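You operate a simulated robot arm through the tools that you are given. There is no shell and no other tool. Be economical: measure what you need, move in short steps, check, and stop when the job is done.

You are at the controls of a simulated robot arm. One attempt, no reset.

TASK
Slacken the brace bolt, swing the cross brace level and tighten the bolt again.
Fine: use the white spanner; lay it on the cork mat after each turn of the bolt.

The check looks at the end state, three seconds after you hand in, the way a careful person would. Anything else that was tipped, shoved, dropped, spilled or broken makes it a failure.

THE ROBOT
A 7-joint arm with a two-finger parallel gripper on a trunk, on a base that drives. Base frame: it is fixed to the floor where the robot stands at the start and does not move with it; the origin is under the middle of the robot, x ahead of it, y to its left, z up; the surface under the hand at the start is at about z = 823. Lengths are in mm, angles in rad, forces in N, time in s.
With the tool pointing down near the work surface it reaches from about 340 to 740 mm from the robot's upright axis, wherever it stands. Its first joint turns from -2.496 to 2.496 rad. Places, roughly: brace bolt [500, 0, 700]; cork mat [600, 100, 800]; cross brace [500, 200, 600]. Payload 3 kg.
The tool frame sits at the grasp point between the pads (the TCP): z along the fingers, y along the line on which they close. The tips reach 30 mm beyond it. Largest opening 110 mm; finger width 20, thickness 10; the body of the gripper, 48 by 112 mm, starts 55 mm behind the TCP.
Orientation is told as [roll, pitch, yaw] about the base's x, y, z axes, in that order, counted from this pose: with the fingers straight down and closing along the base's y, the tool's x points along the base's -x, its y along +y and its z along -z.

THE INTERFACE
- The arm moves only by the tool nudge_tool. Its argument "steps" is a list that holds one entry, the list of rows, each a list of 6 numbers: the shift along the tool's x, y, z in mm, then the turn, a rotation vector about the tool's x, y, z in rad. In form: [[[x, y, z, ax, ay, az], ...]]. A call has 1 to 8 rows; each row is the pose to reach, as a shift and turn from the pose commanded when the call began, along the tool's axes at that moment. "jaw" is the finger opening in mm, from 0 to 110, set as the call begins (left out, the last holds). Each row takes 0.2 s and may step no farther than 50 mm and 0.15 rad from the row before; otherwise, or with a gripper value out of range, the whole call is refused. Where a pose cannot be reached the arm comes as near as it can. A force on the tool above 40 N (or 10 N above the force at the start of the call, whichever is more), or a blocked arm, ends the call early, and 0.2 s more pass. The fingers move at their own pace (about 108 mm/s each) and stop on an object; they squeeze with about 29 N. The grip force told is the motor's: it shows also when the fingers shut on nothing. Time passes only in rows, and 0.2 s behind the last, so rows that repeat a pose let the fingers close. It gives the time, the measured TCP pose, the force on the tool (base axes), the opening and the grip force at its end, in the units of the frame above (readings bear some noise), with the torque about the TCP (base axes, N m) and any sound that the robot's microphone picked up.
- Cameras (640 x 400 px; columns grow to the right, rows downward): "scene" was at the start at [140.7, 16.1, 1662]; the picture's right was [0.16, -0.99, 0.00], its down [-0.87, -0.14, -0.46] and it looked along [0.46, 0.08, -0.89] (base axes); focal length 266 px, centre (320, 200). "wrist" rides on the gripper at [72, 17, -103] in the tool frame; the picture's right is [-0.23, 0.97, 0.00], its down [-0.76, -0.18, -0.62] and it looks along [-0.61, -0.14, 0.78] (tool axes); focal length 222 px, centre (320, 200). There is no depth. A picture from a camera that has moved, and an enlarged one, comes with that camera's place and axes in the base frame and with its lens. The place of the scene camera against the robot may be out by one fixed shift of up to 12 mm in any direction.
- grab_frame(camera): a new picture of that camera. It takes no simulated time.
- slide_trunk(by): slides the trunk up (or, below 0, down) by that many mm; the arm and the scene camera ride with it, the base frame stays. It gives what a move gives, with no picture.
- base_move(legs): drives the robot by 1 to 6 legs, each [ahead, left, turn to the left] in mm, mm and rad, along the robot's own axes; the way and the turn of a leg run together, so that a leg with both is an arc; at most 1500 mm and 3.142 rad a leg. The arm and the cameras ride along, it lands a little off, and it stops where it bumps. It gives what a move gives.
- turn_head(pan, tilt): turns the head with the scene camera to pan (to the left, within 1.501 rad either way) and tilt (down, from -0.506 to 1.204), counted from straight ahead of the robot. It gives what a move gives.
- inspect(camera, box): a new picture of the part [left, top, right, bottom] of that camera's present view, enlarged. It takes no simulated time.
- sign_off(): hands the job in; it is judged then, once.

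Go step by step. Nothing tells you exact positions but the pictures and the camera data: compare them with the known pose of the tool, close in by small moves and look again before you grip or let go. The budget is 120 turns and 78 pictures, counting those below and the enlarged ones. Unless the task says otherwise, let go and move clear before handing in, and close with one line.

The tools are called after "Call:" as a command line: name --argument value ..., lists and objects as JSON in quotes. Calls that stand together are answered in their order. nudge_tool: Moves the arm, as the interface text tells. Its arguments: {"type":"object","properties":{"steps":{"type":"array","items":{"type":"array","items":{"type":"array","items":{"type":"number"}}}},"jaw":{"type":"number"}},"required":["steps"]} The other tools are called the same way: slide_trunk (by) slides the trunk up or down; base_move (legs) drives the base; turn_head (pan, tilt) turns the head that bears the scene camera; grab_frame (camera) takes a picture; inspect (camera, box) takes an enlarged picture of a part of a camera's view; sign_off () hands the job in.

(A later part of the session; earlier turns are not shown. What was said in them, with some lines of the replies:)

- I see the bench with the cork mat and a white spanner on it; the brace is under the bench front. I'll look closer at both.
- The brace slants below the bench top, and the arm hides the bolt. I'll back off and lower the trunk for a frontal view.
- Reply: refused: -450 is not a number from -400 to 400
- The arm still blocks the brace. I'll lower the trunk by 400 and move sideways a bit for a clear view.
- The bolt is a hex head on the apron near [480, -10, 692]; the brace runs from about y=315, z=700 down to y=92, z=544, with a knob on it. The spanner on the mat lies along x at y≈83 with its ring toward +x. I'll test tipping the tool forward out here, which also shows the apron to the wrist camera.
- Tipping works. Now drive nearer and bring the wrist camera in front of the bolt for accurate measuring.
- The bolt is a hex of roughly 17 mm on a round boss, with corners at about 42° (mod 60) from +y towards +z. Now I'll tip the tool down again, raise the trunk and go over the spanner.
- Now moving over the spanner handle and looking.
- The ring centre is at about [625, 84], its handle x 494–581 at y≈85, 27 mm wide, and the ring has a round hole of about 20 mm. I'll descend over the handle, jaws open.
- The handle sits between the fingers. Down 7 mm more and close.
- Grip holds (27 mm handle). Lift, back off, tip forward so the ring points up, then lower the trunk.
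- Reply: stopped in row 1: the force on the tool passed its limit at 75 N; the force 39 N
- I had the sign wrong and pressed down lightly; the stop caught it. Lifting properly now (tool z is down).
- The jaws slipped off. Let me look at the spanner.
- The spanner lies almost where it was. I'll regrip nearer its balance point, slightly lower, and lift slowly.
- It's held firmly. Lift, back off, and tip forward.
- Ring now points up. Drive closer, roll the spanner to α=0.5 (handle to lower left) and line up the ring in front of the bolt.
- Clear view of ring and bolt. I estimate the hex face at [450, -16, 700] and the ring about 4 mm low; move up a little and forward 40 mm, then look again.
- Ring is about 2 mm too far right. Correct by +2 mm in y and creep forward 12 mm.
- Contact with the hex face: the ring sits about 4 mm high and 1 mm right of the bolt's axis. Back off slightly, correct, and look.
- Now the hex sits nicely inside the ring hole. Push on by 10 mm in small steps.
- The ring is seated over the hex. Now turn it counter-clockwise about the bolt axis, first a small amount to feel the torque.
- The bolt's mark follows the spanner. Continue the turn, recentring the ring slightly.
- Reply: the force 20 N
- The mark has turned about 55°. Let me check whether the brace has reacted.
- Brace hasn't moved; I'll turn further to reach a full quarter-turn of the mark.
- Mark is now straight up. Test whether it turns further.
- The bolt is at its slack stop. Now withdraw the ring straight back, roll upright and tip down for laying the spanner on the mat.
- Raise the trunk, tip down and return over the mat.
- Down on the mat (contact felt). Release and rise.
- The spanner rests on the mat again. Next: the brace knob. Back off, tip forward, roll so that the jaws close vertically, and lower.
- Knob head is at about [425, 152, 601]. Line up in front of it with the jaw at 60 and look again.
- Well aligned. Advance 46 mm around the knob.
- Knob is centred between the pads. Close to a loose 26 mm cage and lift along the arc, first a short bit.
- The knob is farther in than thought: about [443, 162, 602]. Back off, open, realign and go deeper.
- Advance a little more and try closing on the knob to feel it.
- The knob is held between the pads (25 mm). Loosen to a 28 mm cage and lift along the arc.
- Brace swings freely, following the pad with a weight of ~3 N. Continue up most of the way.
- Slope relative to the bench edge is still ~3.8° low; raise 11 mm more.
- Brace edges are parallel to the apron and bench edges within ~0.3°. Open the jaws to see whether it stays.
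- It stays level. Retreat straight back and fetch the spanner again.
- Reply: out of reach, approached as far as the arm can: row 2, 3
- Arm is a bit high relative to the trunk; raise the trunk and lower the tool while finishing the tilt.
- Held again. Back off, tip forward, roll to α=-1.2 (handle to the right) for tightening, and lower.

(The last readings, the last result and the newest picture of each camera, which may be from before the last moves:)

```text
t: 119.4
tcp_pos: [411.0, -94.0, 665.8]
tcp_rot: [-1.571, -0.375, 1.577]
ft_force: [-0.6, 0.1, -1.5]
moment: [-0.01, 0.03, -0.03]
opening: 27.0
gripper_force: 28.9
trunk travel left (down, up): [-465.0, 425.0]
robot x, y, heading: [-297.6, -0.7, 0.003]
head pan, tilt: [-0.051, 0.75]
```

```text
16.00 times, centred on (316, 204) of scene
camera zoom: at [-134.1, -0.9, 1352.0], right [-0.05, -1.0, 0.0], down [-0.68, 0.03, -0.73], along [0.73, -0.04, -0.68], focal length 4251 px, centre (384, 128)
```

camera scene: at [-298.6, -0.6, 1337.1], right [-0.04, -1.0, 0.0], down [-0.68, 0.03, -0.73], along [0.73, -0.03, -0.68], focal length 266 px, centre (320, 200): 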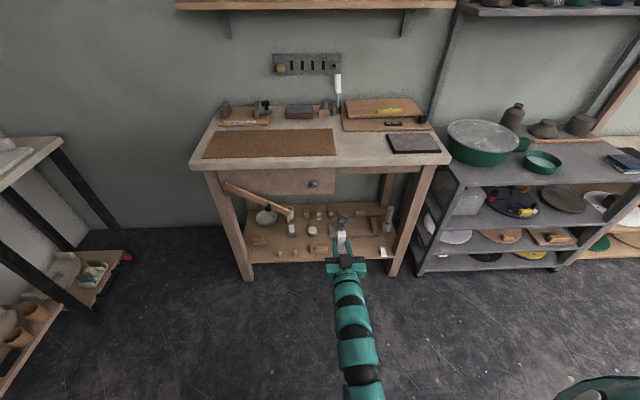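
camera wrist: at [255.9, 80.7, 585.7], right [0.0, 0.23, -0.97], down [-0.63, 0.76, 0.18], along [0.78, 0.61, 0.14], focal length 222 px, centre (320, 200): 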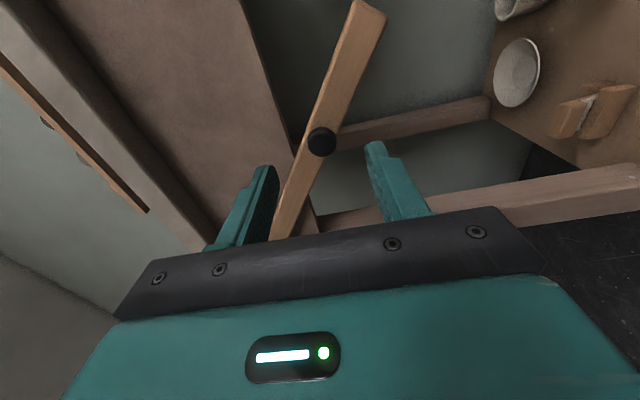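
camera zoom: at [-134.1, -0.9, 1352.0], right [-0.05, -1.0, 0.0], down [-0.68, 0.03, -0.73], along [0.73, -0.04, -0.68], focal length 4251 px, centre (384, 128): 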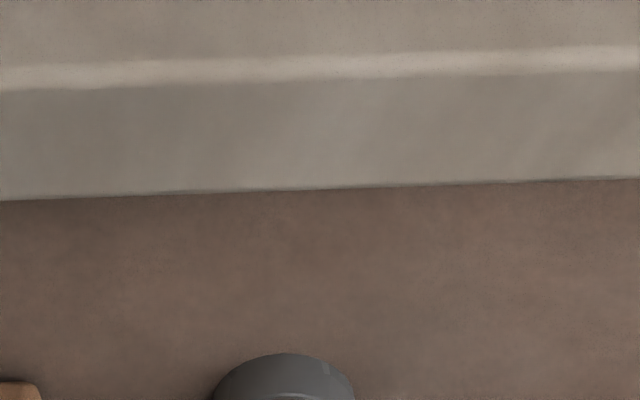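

Call:
inspect --camera "scene" --box '[296, 210, 336, 235]'

```text
16.00 times, centred on (316, 222) of scene
camera zoom: at [-134.1, -0.9, 1352.0], right [-0.05, -1.0, 0.0], down [-0.68, 0.03, -0.73], along [0.73, -0.04, -0.68], focal length 4251 px, centre (384, -160)
```

zoom: 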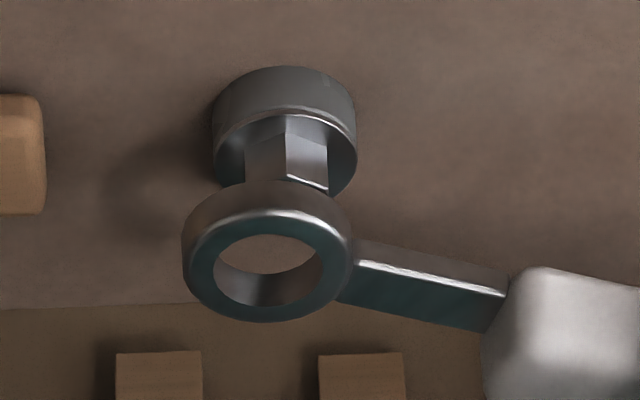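

Vertically right but the ring is ~4 mm too far left. Correct, advance and check.

Call:
nudge_tool --steps '[[[3.8, -1.9, 0, 0, 0, 0], [3.8, -1.9, 6, 0, 0, 0]]]'

Call:
inspect --camera "scene" --box '[296, 210, 336, 235]'

```text
t: 120.0
tcp_pos: [416.9, -95.0, 666.5]
tcp_rot: [-1.572, -0.377, 1.578]
ft_force: [0.5, 0.9, -1.1]
moment: [-0.01, -0.01, -0.01]
opening: 27.4
gripper_force: 29.0
trunk travel left (down, up): [-465.0, 425.0]
robot x, y, heading: [-293.5, -3.0, 0.003]
head pan, tilt: [-0.051, 0.75]
```

```text
16.00 times, centred on (316, 222) of scene
camera zoom: at [-134.2, -1.0, 1352.0], right [-0.05, -1.0, 0.0], down [-0.68, 0.03, -0.73], along [0.73, -0.04, -0.68], focal length 4251 px, centre (384, -160)
```

zoom: 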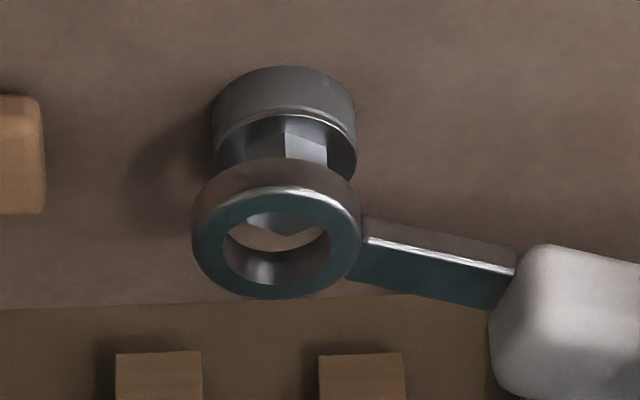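

Another 1.8 mm right, then push on.

Call:
nudge_tool --steps '[[[1.9, -0.1, 0, 0, 0, 0], [1.9, -0.1, 3, 0, 0, 0], [1.9, -0.1, 6, 0, 0, 0], [1.9, -0.1, 9, 0, 0, 0], [1.9, -0.1, 12, 0, 0, 0]]]'

Call:
inspect --camera "scene" --box '[296, 210, 336, 235]'

```text
t: 121.2
tcp_pos: [428.9, -99.3, 666.8]
tcp_rot: [-1.57, -0.377, 1.58]
ft_force: [0.1, 0.6, -1.1]
moment: [-0.01, 0.02, 0.03]
opening: 27.2
gripper_force: 28.9
trunk travel left (down, up): [-465.0, 425.0]
robot x, y, heading: [-292.6, -2.1, -0.001]
head pan, tilt: [-0.051, 0.75]
```

```text
16.00 times, centred on (316, 222) of scene
camera zoom: at [-134.2, -0.9, 1352.0], right [-0.05, -1.0, 0.0], down [-0.68, 0.03, -0.73], along [0.73, -0.04, -0.68], focal length 4251 px, centre (384, -160)
```

zoom: 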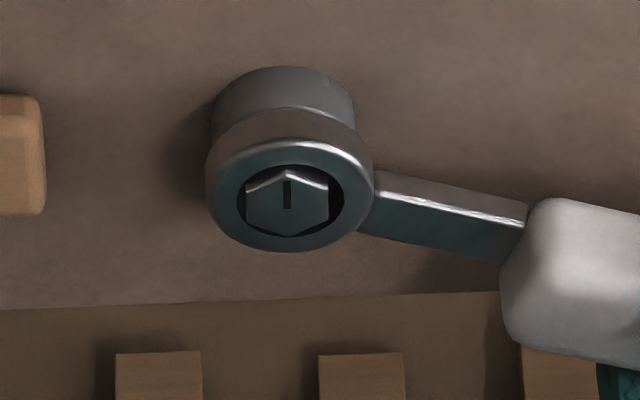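

Seated again, mark straight up. Turn clockwise to tighten.

Call:
nudge_tool --steps '[[[-0.44, 12.3, 0, 0, 0, 0.14], [-2.6, 24.4, 0, 0, 0, 0.28], [-6.4, 36.1, 0, 0, 0, 0.42], [-11.8, 47.2, 0, 0, 0, 0.56], [-18.8, 57.4, 0, 0, 0, 0.7]]]'

Call:
inspect --camera "scene" --box '[296, 210, 336, 235]'

```text
t: 122.4
tcp_pos: [427.9, -58.3, 620.3]
tcp_rot: [-1.575, -1.076, 1.584]
ft_force: [1.9, 6.9, 9.9]
moment: [-0.14, -0.05, 0.13]
opening: 27.3
gripper_force: 29.2
trunk travel left (down, up): [-465.0, 425.0]
robot x, y, heading: [-298.8, -1.4, 0.003]
head pan, tilt: [-0.051, 0.75]
```

```text
16.00 times, centred on (316, 222) of scene
camera zoom: at [-135.1, -0.4, 1352.3], right [-0.05, -1.0, 0.0], down [-0.68, 0.03, -0.73], along [0.73, -0.04, -0.68], focal length 4251 px, centre (384, -160)
```

zoom: 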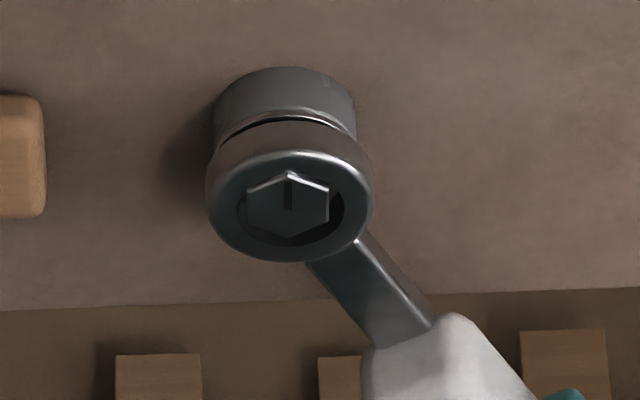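

The bolt hasn't followed yet (play in the ring). Press 2 mm deeper, recentre and keep turning.

Call:
nudge_tool --steps '[[[-1.5, 12.6, 2, 0, 0, 0.14], [-3.7, 24.7, 2, 0, 0, 0.28], [-7.5, 36.4, 2, 0, 0, 0.42]]]'

Call:
inspect --camera "scene" --box '[296, 210, 336, 235]'

```text
t: 123.2
tcp_pos: [429.8, -23.7, 609.7]
tcp_rot: [-1.585, -1.497, 1.592]
ft_force: [-6.1, 2.2, 5.7]
moment: [-0.52, -0.22, -0.03]
opening: 27.1
gripper_force: 29.4
trunk travel left (down, up): [-465.0, 425.0]
robot x, y, heading: [-296.3, -4.0, -0.001]
head pan, tilt: [-0.051, 0.75]
```

```text
16.00 times, centred on (316, 222) of scene
camera zoom: at [-135.5, -0.8, 1352.2], right [-0.05, -1.0, 0.0], down [-0.68, 0.03, -0.73], along [0.73, -0.04, -0.68], focal length 4251 px, centre (384, -160)
```

zoom: 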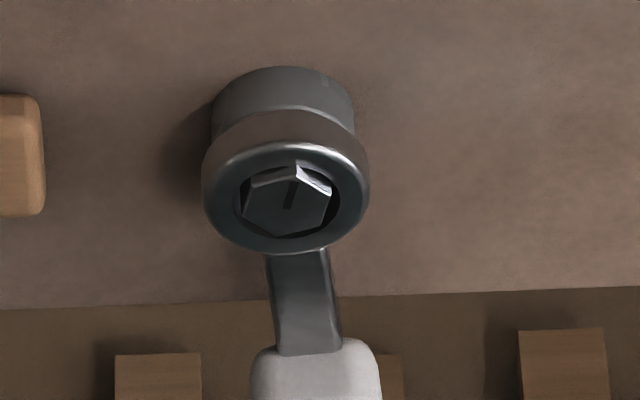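

The bolt turns now. Continue clockwise.

Call:
nudge_tool --steps '[[[-0.6, 12.3, 0, 0, 0, 0.14], [-2.9, 24.4, 0, 0, 0, 0.28], [-6.8, 36.1, 0, 0, 0, 0.42], [-12.4, 47.1, 0, 0, 0, 0.56], [-19.4, 57.2, 0, 0, 0, 0.7]]]'

Call:
inspect --camera "scene" --box '[286, 205, 342, 240]'

```text
t: 124.4
tcp_pos: [429.1, 34.6, 623.6]
tcp_rot: [1.574, -0.946, -1.566]
ft_force: [-3.1, 0.4, 8.1]
moment: [-0.85, -0.41, -0.12]
opening: 27.5
gripper_force: 28.6
trunk travel left (down, up): [-465.0, 425.0]
robot x, y, heading: [-292.8, -4.4, -0.002]
head pan, tilt: [-0.051, 0.75]
```

```text
11.43 times, centred on (314, 222) of scene
camera zoom: at [-135.6, -0.8, 1352.3], right [-0.05, -1.0, 0.0], down [-0.68, 0.03, -0.73], along [0.73, -0.04, -0.68], focal length 3036 px, centre (389, -57)
```

zoom: 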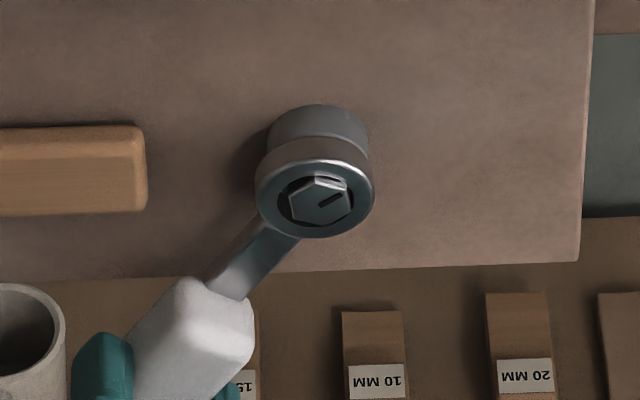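

Mark about 30°, torque rising (0.85 N m). A bit further to snug it.

Call:
nudge_tool --steps '[[[-0.6, 12.3, 0, 0, 0, 0.14], [-1.6, 18.4, 0, 0, 0, 0.21], [-2.9, 24.4, 0, 0, 0, 0.28]]]'

Call:
inspect --camera "scene" --box '[286, 205, 342, 240]'

```text
t: 125.2
tcp_pos: [428.2, 53.9, 641.8]
tcp_rot: [1.569, -0.664, -1.565]
ft_force: [-1.8, -0.4, 5.5]
moment: [-0.38, -0.33, -0.17]
opening: 27.5
gripper_force: 28.7
trunk travel left (down, up): [-465.0, 425.0]
robot x, y, heading: [-297.1, -3.6, -0.002]
head pan, tilt: [-0.051, 0.75]
```

```text
11.43 times, centred on (314, 222) of scene
camera zoom: at [-135.1, -0.9, 1352.2], right [-0.05, -1.0, 0.0], down [-0.68, 0.03, -0.73], along [0.73, -0.04, -0.68], focal length 3036 px, centre (389, -57)
```

zoom: 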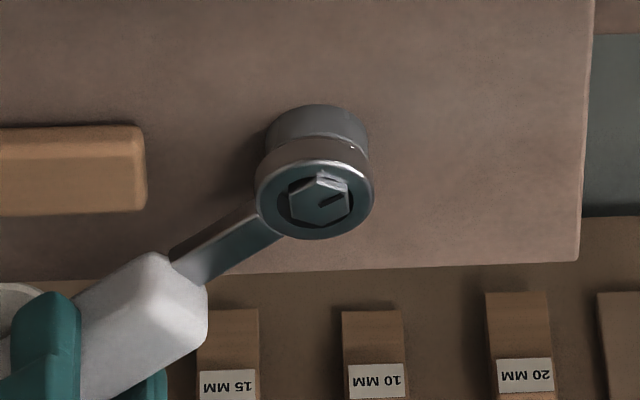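

The spanner slipped past the corners with the mark still ~30° (originally ~20°), so it isn't fully tight. Withdraw, swing the spanner back about 80°, and re-seat.

Call:
nudge_tool --steps '[[[0, 0, -8, 0, 0, 0], [0, 0, -20, 0, 0, 0]]]'

Call:
nudge_tool --steps '[[[-1.1, -12.3, 0, 0, 0, -0.14], [-4, -24.2, 0, 0, 0, -0.28], [-8.5, -35.7, 0, 0, 0, -0.42], [-14.5, -46.4, 0, 0, 0, -0.56], [-22, -56.2, 0, 0, 0, -0.7], [-30.8, -64.9, 0, 0, 0, -0.84], [-40.7, -72.2, 0, 0, 0, -0.98]]]'

Call:
nudge_tool --steps '[[[-1.1, -12.3, 0, 0, 0, -0.14], [-4, -24.2, 0, 0, 0, -0.28], [-8.5, -35.7, 0, 0, 0, -0.42], [-8.5, -35.7, 8, 0, 0, -0.42]]]'

Call:
inspect --camera "scene" --box '[296, 210, 336, 235]'

```text
t: 125.8
tcp_pos: [407.9, 51.9, 640.2]
tcp_rot: [1.569, -0.665, -1.562]
ft_force: [0.3, -0.4, -1.0]
moment: [-0.01, 0.01, -0.03]
opening: 27.4
gripper_force: 29.2
trunk travel left (down, up): [-465.0, 425.0]
robot x, y, heading: [-295.3, -1.1, -0.002]
head pan, tilt: [-0.051, 0.75]
```

```text
t: 127.4
tcp_pos: [410.9, -25.2, 609.9]
tcp_rot: [-1.577, -1.494, 1.589]
ft_force: [0.4, -0.8, -1.3]
moment: [-0.02, 0.03, 0.02]
opening: 27.3
gripper_force: 29.2
trunk travel left (down, up): [-465.0, 425.0]
robot x, y, heading: [-293.6, -4.4, 0.004]
head pan, tilt: [-0.051, 0.75]
```

```text
t: 128.4
tcp_pos: [419.4, -60.2, 620.9]
tcp_rot: [-1.568, -1.075, 1.58]
ft_force: [0.3, 0.0, -1.9]
moment: [0.01, 0.0, -0.01]
opening: 27.3
gripper_force: 29.2
trunk travel left (down, up): [-465.0, 425.0]
robot x, y, heading: [-293.3, -6.6, -0.002]
head pan, tilt: [-0.051, 0.75]
```

```text
16.00 times, centred on (316, 222) of scene
camera zoom: at [-134.2, -1.0, 1352.0], right [-0.05, -1.0, 0.0], down [-0.68, 0.03, -0.73], along [0.73, -0.04, -0.68], focal length 4251 px, centre (384, -160)
```

zoom: 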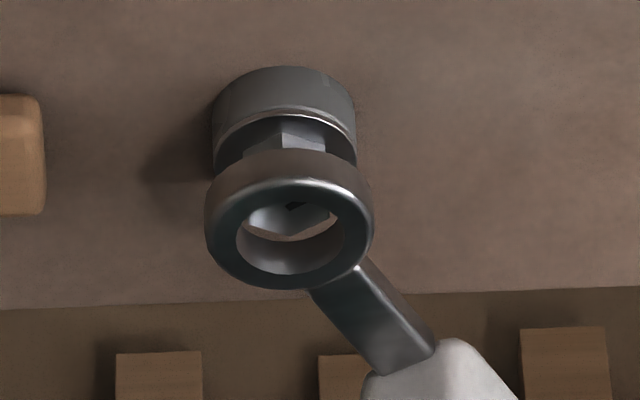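

Slight correction and insert deeper.

Call:
nudge_tool --steps '[[[0.6, 1, 0, 0, 0, 0], [0.6, 1, 4, 0, 0, 0], [0.6, 1, 8, 0, 0, 0], [0.6, 1, 11, 0, 0, 0], [0.6, 1, 13, 0, 0, 0]]]'

Call:
inspect --camera "scene" --box '[296, 210, 336, 235]'

```text
t: 129.6
tcp_pos: [430.1, -59.6, 620.0]
tcp_rot: [-1.572, -1.077, 1.579]
ft_force: [-27.5, 2.7, -2.9]
moment: [-0.08, 0.07, 0.1]
opening: 27.5
gripper_force: 29.2
trunk travel left (down, up): [-465.0, 425.0]
robot x, y, heading: [-298.2, 1.0, 0.007]
head pan, tilt: [-0.051, 0.75]
```

```text
16.00 times, centred on (316, 222) of scene
camera zoom: at [-136.4, -0.7, 1352.2], right [-0.05, -1.0, 0.0], down [-0.68, 0.03, -0.73], along [0.73, -0.04, -0.68], focal length 4251 px, centre (384, -160)
```

zoom: 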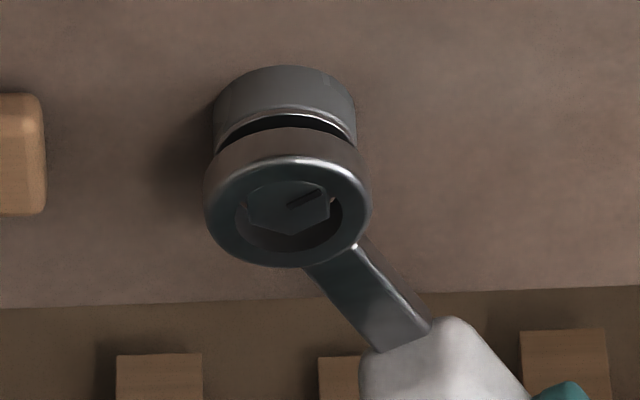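

The ring is caught on the corners (27 N push), not fully seated. Ease off, rotate ~15° back to the middle of the play, and re-seat.

Call:
nudge_tool --steps '[[[0, 0, -5, 0, 0, 0], [0, 0, -8, 0, 0, 0], [-1, -11.4, -8, 0, 0, -0.13], [-3.5, -22.6, -8, 0, 0, -0.26]]]'

Call:
inspect --camera "scene" --box '[296, 210, 336, 235]'

```text
t: 130.6
tcp_pos: [424.0, -78.0, 631.9]
tcp_rot: [-1.571, -0.814, 1.58]
ft_force: [-0.2, -1.3, 2.2]
moment: [0.29, -0.09, -0.03]
opening: 27.1
gripper_force: 28.9
trunk travel left (down, up): [-465.0, 425.0]
robot x, y, heading: [-292.3, -3.1, -0.003]
head pan, tilt: [-0.051, 0.75]
```

```text
16.00 times, centred on (316, 222) of scene
camera zoom: at [-134.5, -1.1, 1352.1], right [-0.05, -1.0, 0.0], down [-0.68, 0.03, -0.73], along [0.73, -0.04, -0.68], focal length 4251 px, centre (384, -160)
```

zoom: 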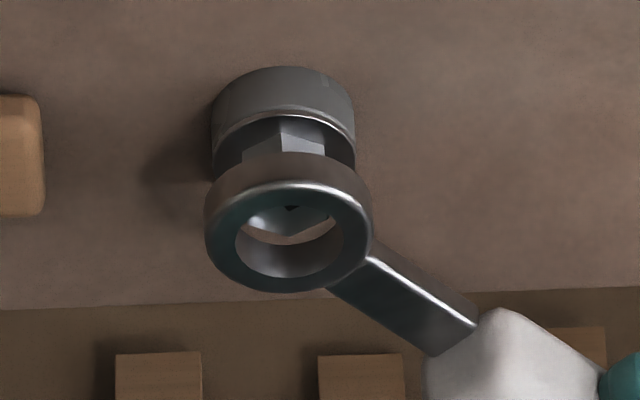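

Call:
nudge_tool --steps '[[[0.2, 0.9, 0, 0, 0, 0], [0.2, 0.9, 4, 0, 0, 0], [0.2, 0.9, 8, 0, 0, 0], [0.2, 0.9, 11, 0, 0, 0]]]'

Call:
inspect --camera "scene" --box '[296, 210, 336, 235]'

```text
t: 131.6
tcp_pos: [431.6, -76.9, 632.6]
tcp_rot: [-1.569, -0.816, 1.578]
ft_force: [-27.6, -1.6, -2.4]
moment: [0.08, 0.05, -0.1]
opening: 27.5
gripper_force: 28.9
trunk travel left (down, up): [-465.0, 425.0]
robot x, y, heading: [-296.9, -4.0, 0.0]
head pan, tilt: [-0.051, 0.75]
```

```text
16.00 times, centred on (316, 222) of scene
camera zoom: at [-136.6, -1.1, 1352.2], right [-0.05, -1.0, 0.0], down [-0.68, 0.03, -0.73], along [0.73, -0.04, -0.68], focal length 4251 px, centre (384, -160)
```

zoom: 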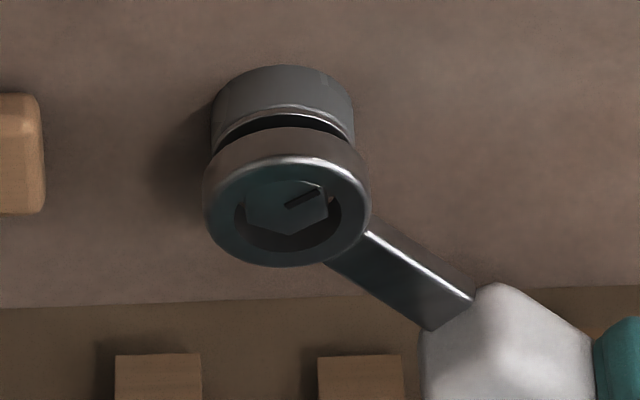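

The push is on the fingertips (no moment), i.e. they touch the apron edge; the ring itself is over the hex. Ease back 1.5 mm and turn clockwise to where the hand hangs below the apron.

Call:
nudge_tool --steps '[[[0, 0, -2, 0, 0, 0], [-0.6, 12.3, -2, 0, 0, 0.14], [-2.9, 24.4, -2, 0, 0, 0.28], [-6.8, 36.1, -2, 0, 0, 0.42]]]'

Call:
inspect --camera "scene" --box '[296, 210, 336, 235]'

```text
t: 132.6
tcp_pos: [433.0, -45.3, 613.1]
tcp_rot: [-1.57, -1.235, 1.58]
ft_force: [0.5, 0.3, 0.7]
moment: [-0.02, 0.01, -0.04]
opening: 27.3
gripper_force: 28.9
trunk travel left (down, up): [-465.0, 425.0]
robot x, y, heading: [-296.3, -3.1, 0.004]
head pan, tilt: [-0.051, 0.75]
```

```text
16.00 times, centred on (316, 222) of scene
camera zoom: at [-134.2, -1.0, 1352.1], right [-0.05, -1.0, 0.0], down [-0.68, 0.03, -0.73], along [0.73, -0.04, -0.68], focal length 4251 px, centre (384, -160)
```

zoom: 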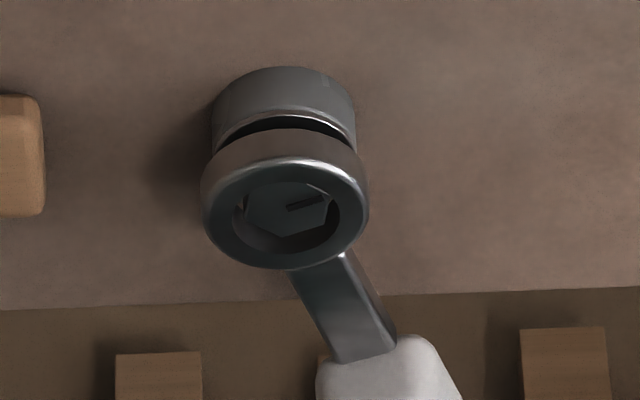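

Mark is now ~22°, near its original tight position. Seat 3 mm deeper and snug it.

Call:
nudge_tool --steps '[[[-0.9, -0.3, 2, 0, 0, 0], [-0.9, -0.3, 3, 0, 0, 0], [-1.5, 12, 3, 0, 0, 0.14], [-2.4, 18.1, 3, 0, 0, 0.21]]]'

Call:
inspect --camera "scene" --box '[296, 210, 336, 235]'

```text
t: 133.6
tcp_pos: [436.0, -27.3, 610.7]
tcp_rot: [-1.593, -1.45, 1.603]
ft_force: [1.6, -0.4, 3.7]
moment: [0.09, -0.01, -0.03]
opening: 27.3
gripper_force: 28.4
trunk travel left (down, up): [-465.0, 425.0]
robot x, y, heading: [-297.2, -2.1, 0.003]
head pan, tilt: [-0.051, 0.75]
```

```text
16.00 times, centred on (316, 222) of scene
camera zoom: at [-134.9, -1.2, 1352.2], right [-0.05, -1.0, 0.0], down [-0.68, 0.03, -0.73], along [0.73, -0.04, -0.68], focal length 4251 px, centre (384, -160)
```

zoom: 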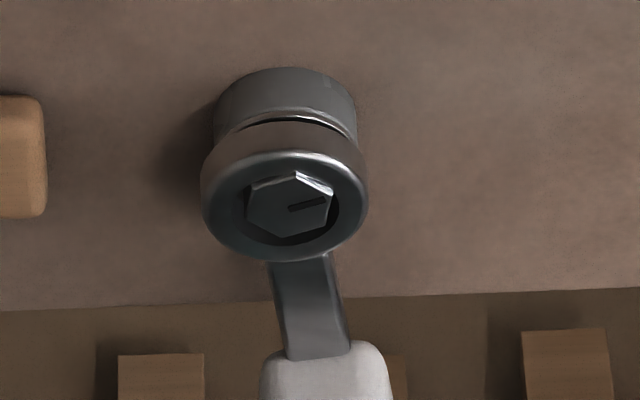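

Keep turning to feel the stop.

Call:
nudge_tool --steps '[[[-0.5, 11.5, 1, 0, 0, 0.14], [-2.8, 23.6, 1, 0, 0, 0.28]]]'

Call:
inspect --camera "scene" --box '[296, 210, 336, 235]'

```text
t: 134.2
tcp_pos: [434.9, -9.8, 607.8]
tcp_rot: [1.578, -1.418, -1.578]
ft_force: [-2.6, -21.9, 10.5]
moment: [-0.93, -0.39, -0.24]
opening: 29.0
gripper_force: 29.0
trunk travel left (down, up): [-465.0, 425.0]
robot x, y, heading: [-291.9, -1.9, 0.001]
head pan, tilt: [-0.051, 0.75]
```

```text
16.00 times, centred on (316, 222) of scene
camera zoom: at [-135.6, -3.0, 1352.3], right [-0.05, -1.0, 0.0], down [-0.68, 0.04, -0.73], along [0.73, -0.04, -0.68], focal length 4251 px, centre (384, -160)
```

zoom: 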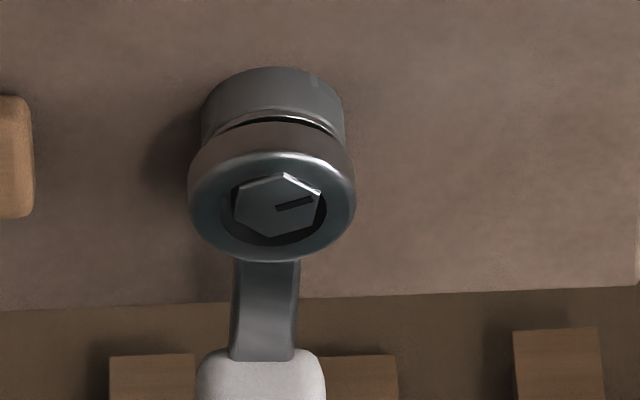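

Firm stop: ~22 N at the handle (≈2–3 N m) with the mark back at its original ~20°. It's tight. Relieve, withdraw, and check the brace.

Call:
nudge_tool --steps '[[[-1.1, -12.3, 0, 0, 0, -0.14], [-1.1, -12.3, -4, 0, 0, -0.14], [-1.1, -12.3, -15, 0, 0, -0.14], [-1.1, -12.3, -40, 0, 0, -0.14], [-1.1, -12.3, -80, 0, 0, -0.14]]]'

Call:
inspect --camera "scene" --box '[200, 195, 340, 265]'

Call:
inspect --camera "scene" --box '[296, 210, 336, 235]'

```text
t: 135.4
tcp_pos: [356.8, -18.4, 607.7]
tcp_rot: [1.504, -1.557, -1.497]
ft_force: [0.0, -0.5, -0.4]
moment: [-0.02, 0.02, -0.01]
opening: 27.3
gripper_force: 29.2
trunk travel left (down, up): [-465.0, 425.0]
robot x, y, heading: [-294.4, -2.5, -0.002]
head pan, tilt: [-0.051, 0.75]
```

```text
4.57 times, centred on (270, 230) of scene
camera zoom: at [-134.4, -1.0, 1352.1], right [-0.05, -1.0, 0.0], down [-0.68, 0.03, -0.73], along [0.73, -0.04, -0.68], focal length 1214 px, centre (549, 63)
```

zoom: 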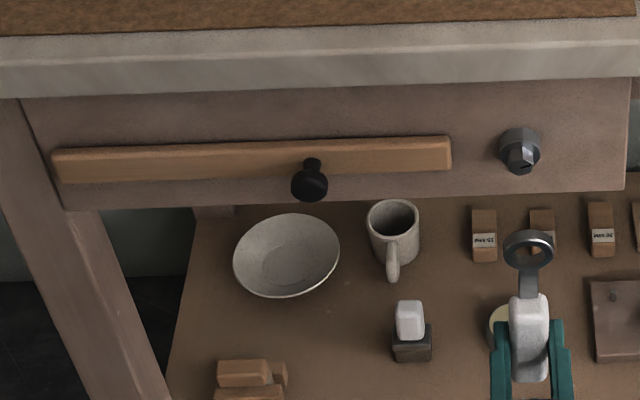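

```text
16.00 times, centred on (316, 222) of scene
camera zoom: at [-134.4, -1.0, 1352.1], right [-0.05, -1.0, 0.0], down [-0.68, 0.03, -0.73], along [0.73, -0.04, -0.68], focal length 4251 px, centre (384, -160)
```

zoom: 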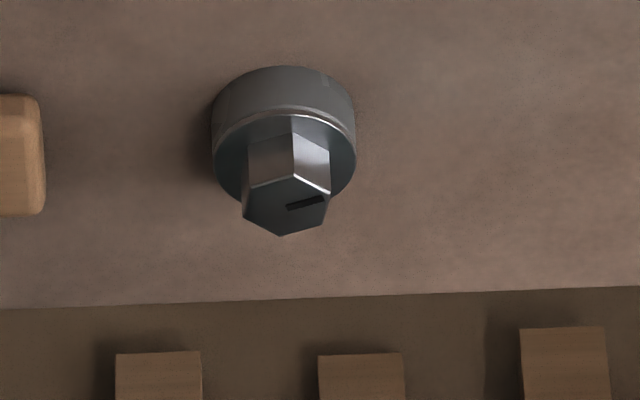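

The brace is level and the bolt's mark is back where it started. Now lay the spanner on the mat: back off, raise, tip down, return.

Call:
base_move --legs '[[-150, 0, 0]]'

Call:
slide_trunk --by 285

Call:
nudge_tool --steps '[[[-15, 13, 0, 0, 0.145, 0], [-30, 26, 0, 0, 0.29, 0], [-45, 40, 0, 0, 0.435, 0], [-60, 53, 0, 0, 0.58, 0], [-75, 66, 0, 0, 0.725, 0], [-80, 80, 0, 0, 0.87, 0], [-80, 93, 0, 0, 1.015, 0], [-80, 105, 0, 0, 1.16, 0]]]'

Call:
nudge_tool --steps '[[[0, 0, 0, 0, 0.14, 0], [0, 0, 0, 0, 0.28, 0], [0, 0, 0, 0, 0.41, 0]]]'

```text
t: 136.8
tcp_pos: [208.0, -20.2, 607.5]
tcp_rot: [1.58, -1.556, -1.578]
ft_force: [0.8, 0.0, -0.5]
moment: [0.0, 0.05, 0.0]
opening: 27.0
gripper_force: 29.0
trunk travel left (down, up): [-465.0, 425.0]
robot x, y, heading: [-446.4, -4.2, -0.005]
head pan, tilt: [-0.051, 0.75]
```

```text
t: 139.7
tcp_pos: [208.4, -21.2, 892.4]
tcp_rot: [1.557, -1.554, -1.551]
ft_force: [-0.6, 0.6, -1.0]
moment: [0.01, 0.03, 0.01]
opening: 27.3
gripper_force: 28.6
trunk travel left (down, up): [-750.0, 140.0]
robot x, y, heading: [-442.9, -3.0, -0.007]
head pan, tilt: [-0.051, 0.75]
```

```text
t: 141.5
tcp_pos: [209.9, 85.9, 974.6]
tcp_rot: [0.016, -0.407, -0.001]
ft_force: [0.8, 0.6, -1.1]
moment: [-0.02, 0.01, 0.01]
opening: 27.3
gripper_force: 28.4
trunk travel left (down, up): [-750.0, 140.0]
robot x, y, heading: [-442.2, -1.6, -0.0]
head pan, tilt: [-0.051, 0.75]
```

```text
t: 142.3
tcp_pos: [207.1, 84.4, 973.2]
tcp_rot: [0.014, 0.0, 0.007]
ft_force: [0.8, 0.6, -0.4]
moment: [-0.03, 0.02, -0.02]
opening: 27.2
gripper_force: 28.9
trunk travel left (down, up): [-750.0, 140.0]
robot x, y, heading: [-440.9, -3.3, -0.007]
head pan, tilt: [-0.051, 0.75]
```

Call:
base_move --legs '[[330, 0, 0]]'

```text
t: 144.5
tcp_pos: [552.9, 82.7, 975.0]
tcp_rot: [0.016, 0.0, 0.005]
ft_force: [-0.1, 0.4, -0.7]
moment: [0.02, 0.03, -0.02]
opening: 27.3
gripper_force: 29.0
trunk travel left (down, up): [-750.0, 140.0]
robot x, y, heading: [-101.0, -3.1, -0.001]
head pan, tilt: [-0.051, 0.75]
```

Call:
nudge_tool --steps '[[[8, 4, 35, 0.016, 0, 0], [8, 4, 70, 0.016, 0, 0], [8, 4, 95, 0.016, 0, 0], [8, 4, 106, 0.016, 0, 0], [8, 4, 111, 0.016, 0, 0]]]'

Call:
nudge_tool --steps '[[[0, 0, 2, 0, 0, 0], [0, 0, 4, 0, 0, 0], [0, 0, 5.5, 0, 0, 0]]]'

```text
t: 145.7
tcp_pos: [544.4, 87.8, 864.1]
tcp_rot: [0.0, -0.002, 0.006]
ft_force: [-0.2, 0.8, -0.9]
moment: [-0.02, -0.01, 0.0]
opening: 27.2
gripper_force: 28.6
trunk travel left (down, up): [-750.0, 140.0]
robot x, y, heading: [-99.0, -1.6, -0.007]
head pan, tilt: [-0.051, 0.75]
```

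```text
t: 146.5
tcp_pos: [543.5, 87.8, 857.0]
tcp_rot: [0.0, 0.0, 0.004]
ft_force: [0.1, 0.1, -1.9]
moment: [0.01, -0.01, -0.05]
opening: 27.3
gripper_force: 29.1
trunk travel left (down, up): [-750.0, 140.0]
robot x, y, heading: [-99.1, -3.6, -0.002]
head pan, tilt: [-0.051, 0.75]
```

Call:
nudge_tool --steps '[[[0, 0, 1, 0, 0, 0], [0, 0, 2, 0, 0, 0]]]'

Call:
nudge_tool --steps '[[[0, 0, 0, 0, 0, 0], [0, 0, 0, 0, 0, 0], [0, 0, -1, 0, 0, 0]]]' --jaw 60

Call:
nudge_tool --steps '[[[0, 0, -30, 0, 0, 0], [0, 0, -70, 0, 0, 0], [0, 0, -110, 0, 0, 0]]]'

Call:
inspect --camera "wrist" --box '[100, 20, 500, 260]'

```text
t: 147.1
tcp_pos: [544.4, 88.0, 856.0]
tcp_rot: [0.0, -0.001, 0.004]
ft_force: [-2.3, -0.3, 9.1]
moment: [0.0, 0.54, 0.0]
opening: 27.3
gripper_force: 29.5
trunk travel left (down, up): [-750.0, 140.0]
robot x, y, heading: [-100.9, -3.9, 0.001]
head pan, tilt: [-0.051, 0.75]
```

```text
t: 147.9
tcp_pos: [543.6, 87.7, 856.8]
tcp_rot: [0.0, -0.002, 0.004]
ft_force: [0.1, 0.5, 0.1]
moment: [0.03, 0.0, 0.02]
opening: 60.0
gripper_force: 0.1
trunk travel left (down, up): [-750.0, 140.0]
robot x, y, heading: [-99.2, -3.7, 0.001]
head pan, tilt: [-0.051, 0.75]
```

```text
t: 148.7
tcp_pos: [542.5, 86.9, 968.0]
tcp_rot: [0.0, -0.002, 0.005]
ft_force: [0.4, -0.7, 0.3]
moment: [0.02, 0.0, 0.0]
opening: 60.0
gripper_force: 0.0
trunk travel left (down, up): [-750.0, 140.0]
robot x, y, heading: [-100.0, -2.3, -0.003]
head pan, tilt: [-0.051, 0.75]
```

```text
1.60 times, centred on (300, 140) of wrist
camera zoom: at [469.3, 104.5, 1071.7], right [0.22, 0.97, 0.0], down [0.76, -0.17, 0.62], along [0.61, -0.14, -0.78], focal length 355 px, centre (352, 296)
```

zoom: 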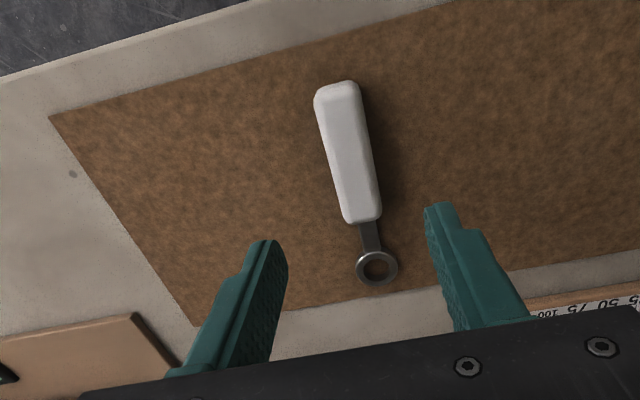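

The spanner lies on the mat, well inside its edges. Back clear and take a last look.

Call:
base_move --legs '[[-320, 0, 0]]'

Call:
grab_frame --camera "scene"

```text
t: 150.9
tcp_pos: [223.6, 93.9, 967.3]
tcp_rot: [0.0, 0.0, 0.012]
ft_force: [0.5, 0.5, 1.1]
moment: [-0.01, -0.01, -0.02]
opening: 60.1
gripper_force: 0.0
trunk travel left (down, up): [-750.0, 140.0]
robot x, y, heading: [-419.6, -3.0, 0.002]
head pan, tilt: [-0.051, 0.75]
```

```text
2 pictures are left
camera scene: at [-259.0, -1.4, 1637.2], right [-0.05, -1.0, 0.0], down [-0.68, 0.03, -0.73], along [0.73, -0.03, -0.68], focal length 266 px, centre (320, 200)
```

scene: 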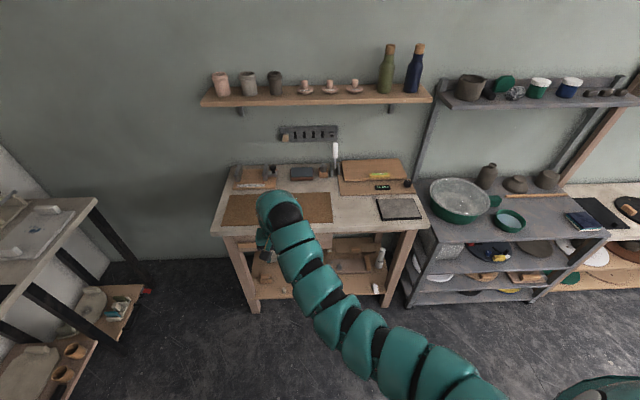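

Everything is in place and the arm is clear of the bench, so I'm handing in.

Call:
sign_off

```text
The job is handed in.
```

The job is handed in: I slackened the brace bolt, swung the cross brace level (within about 0.3° by eye) and tightened the bolt until its mark was back where it started. I laid the white spanner on the cork mat after each turn, and saw nothing else moved.
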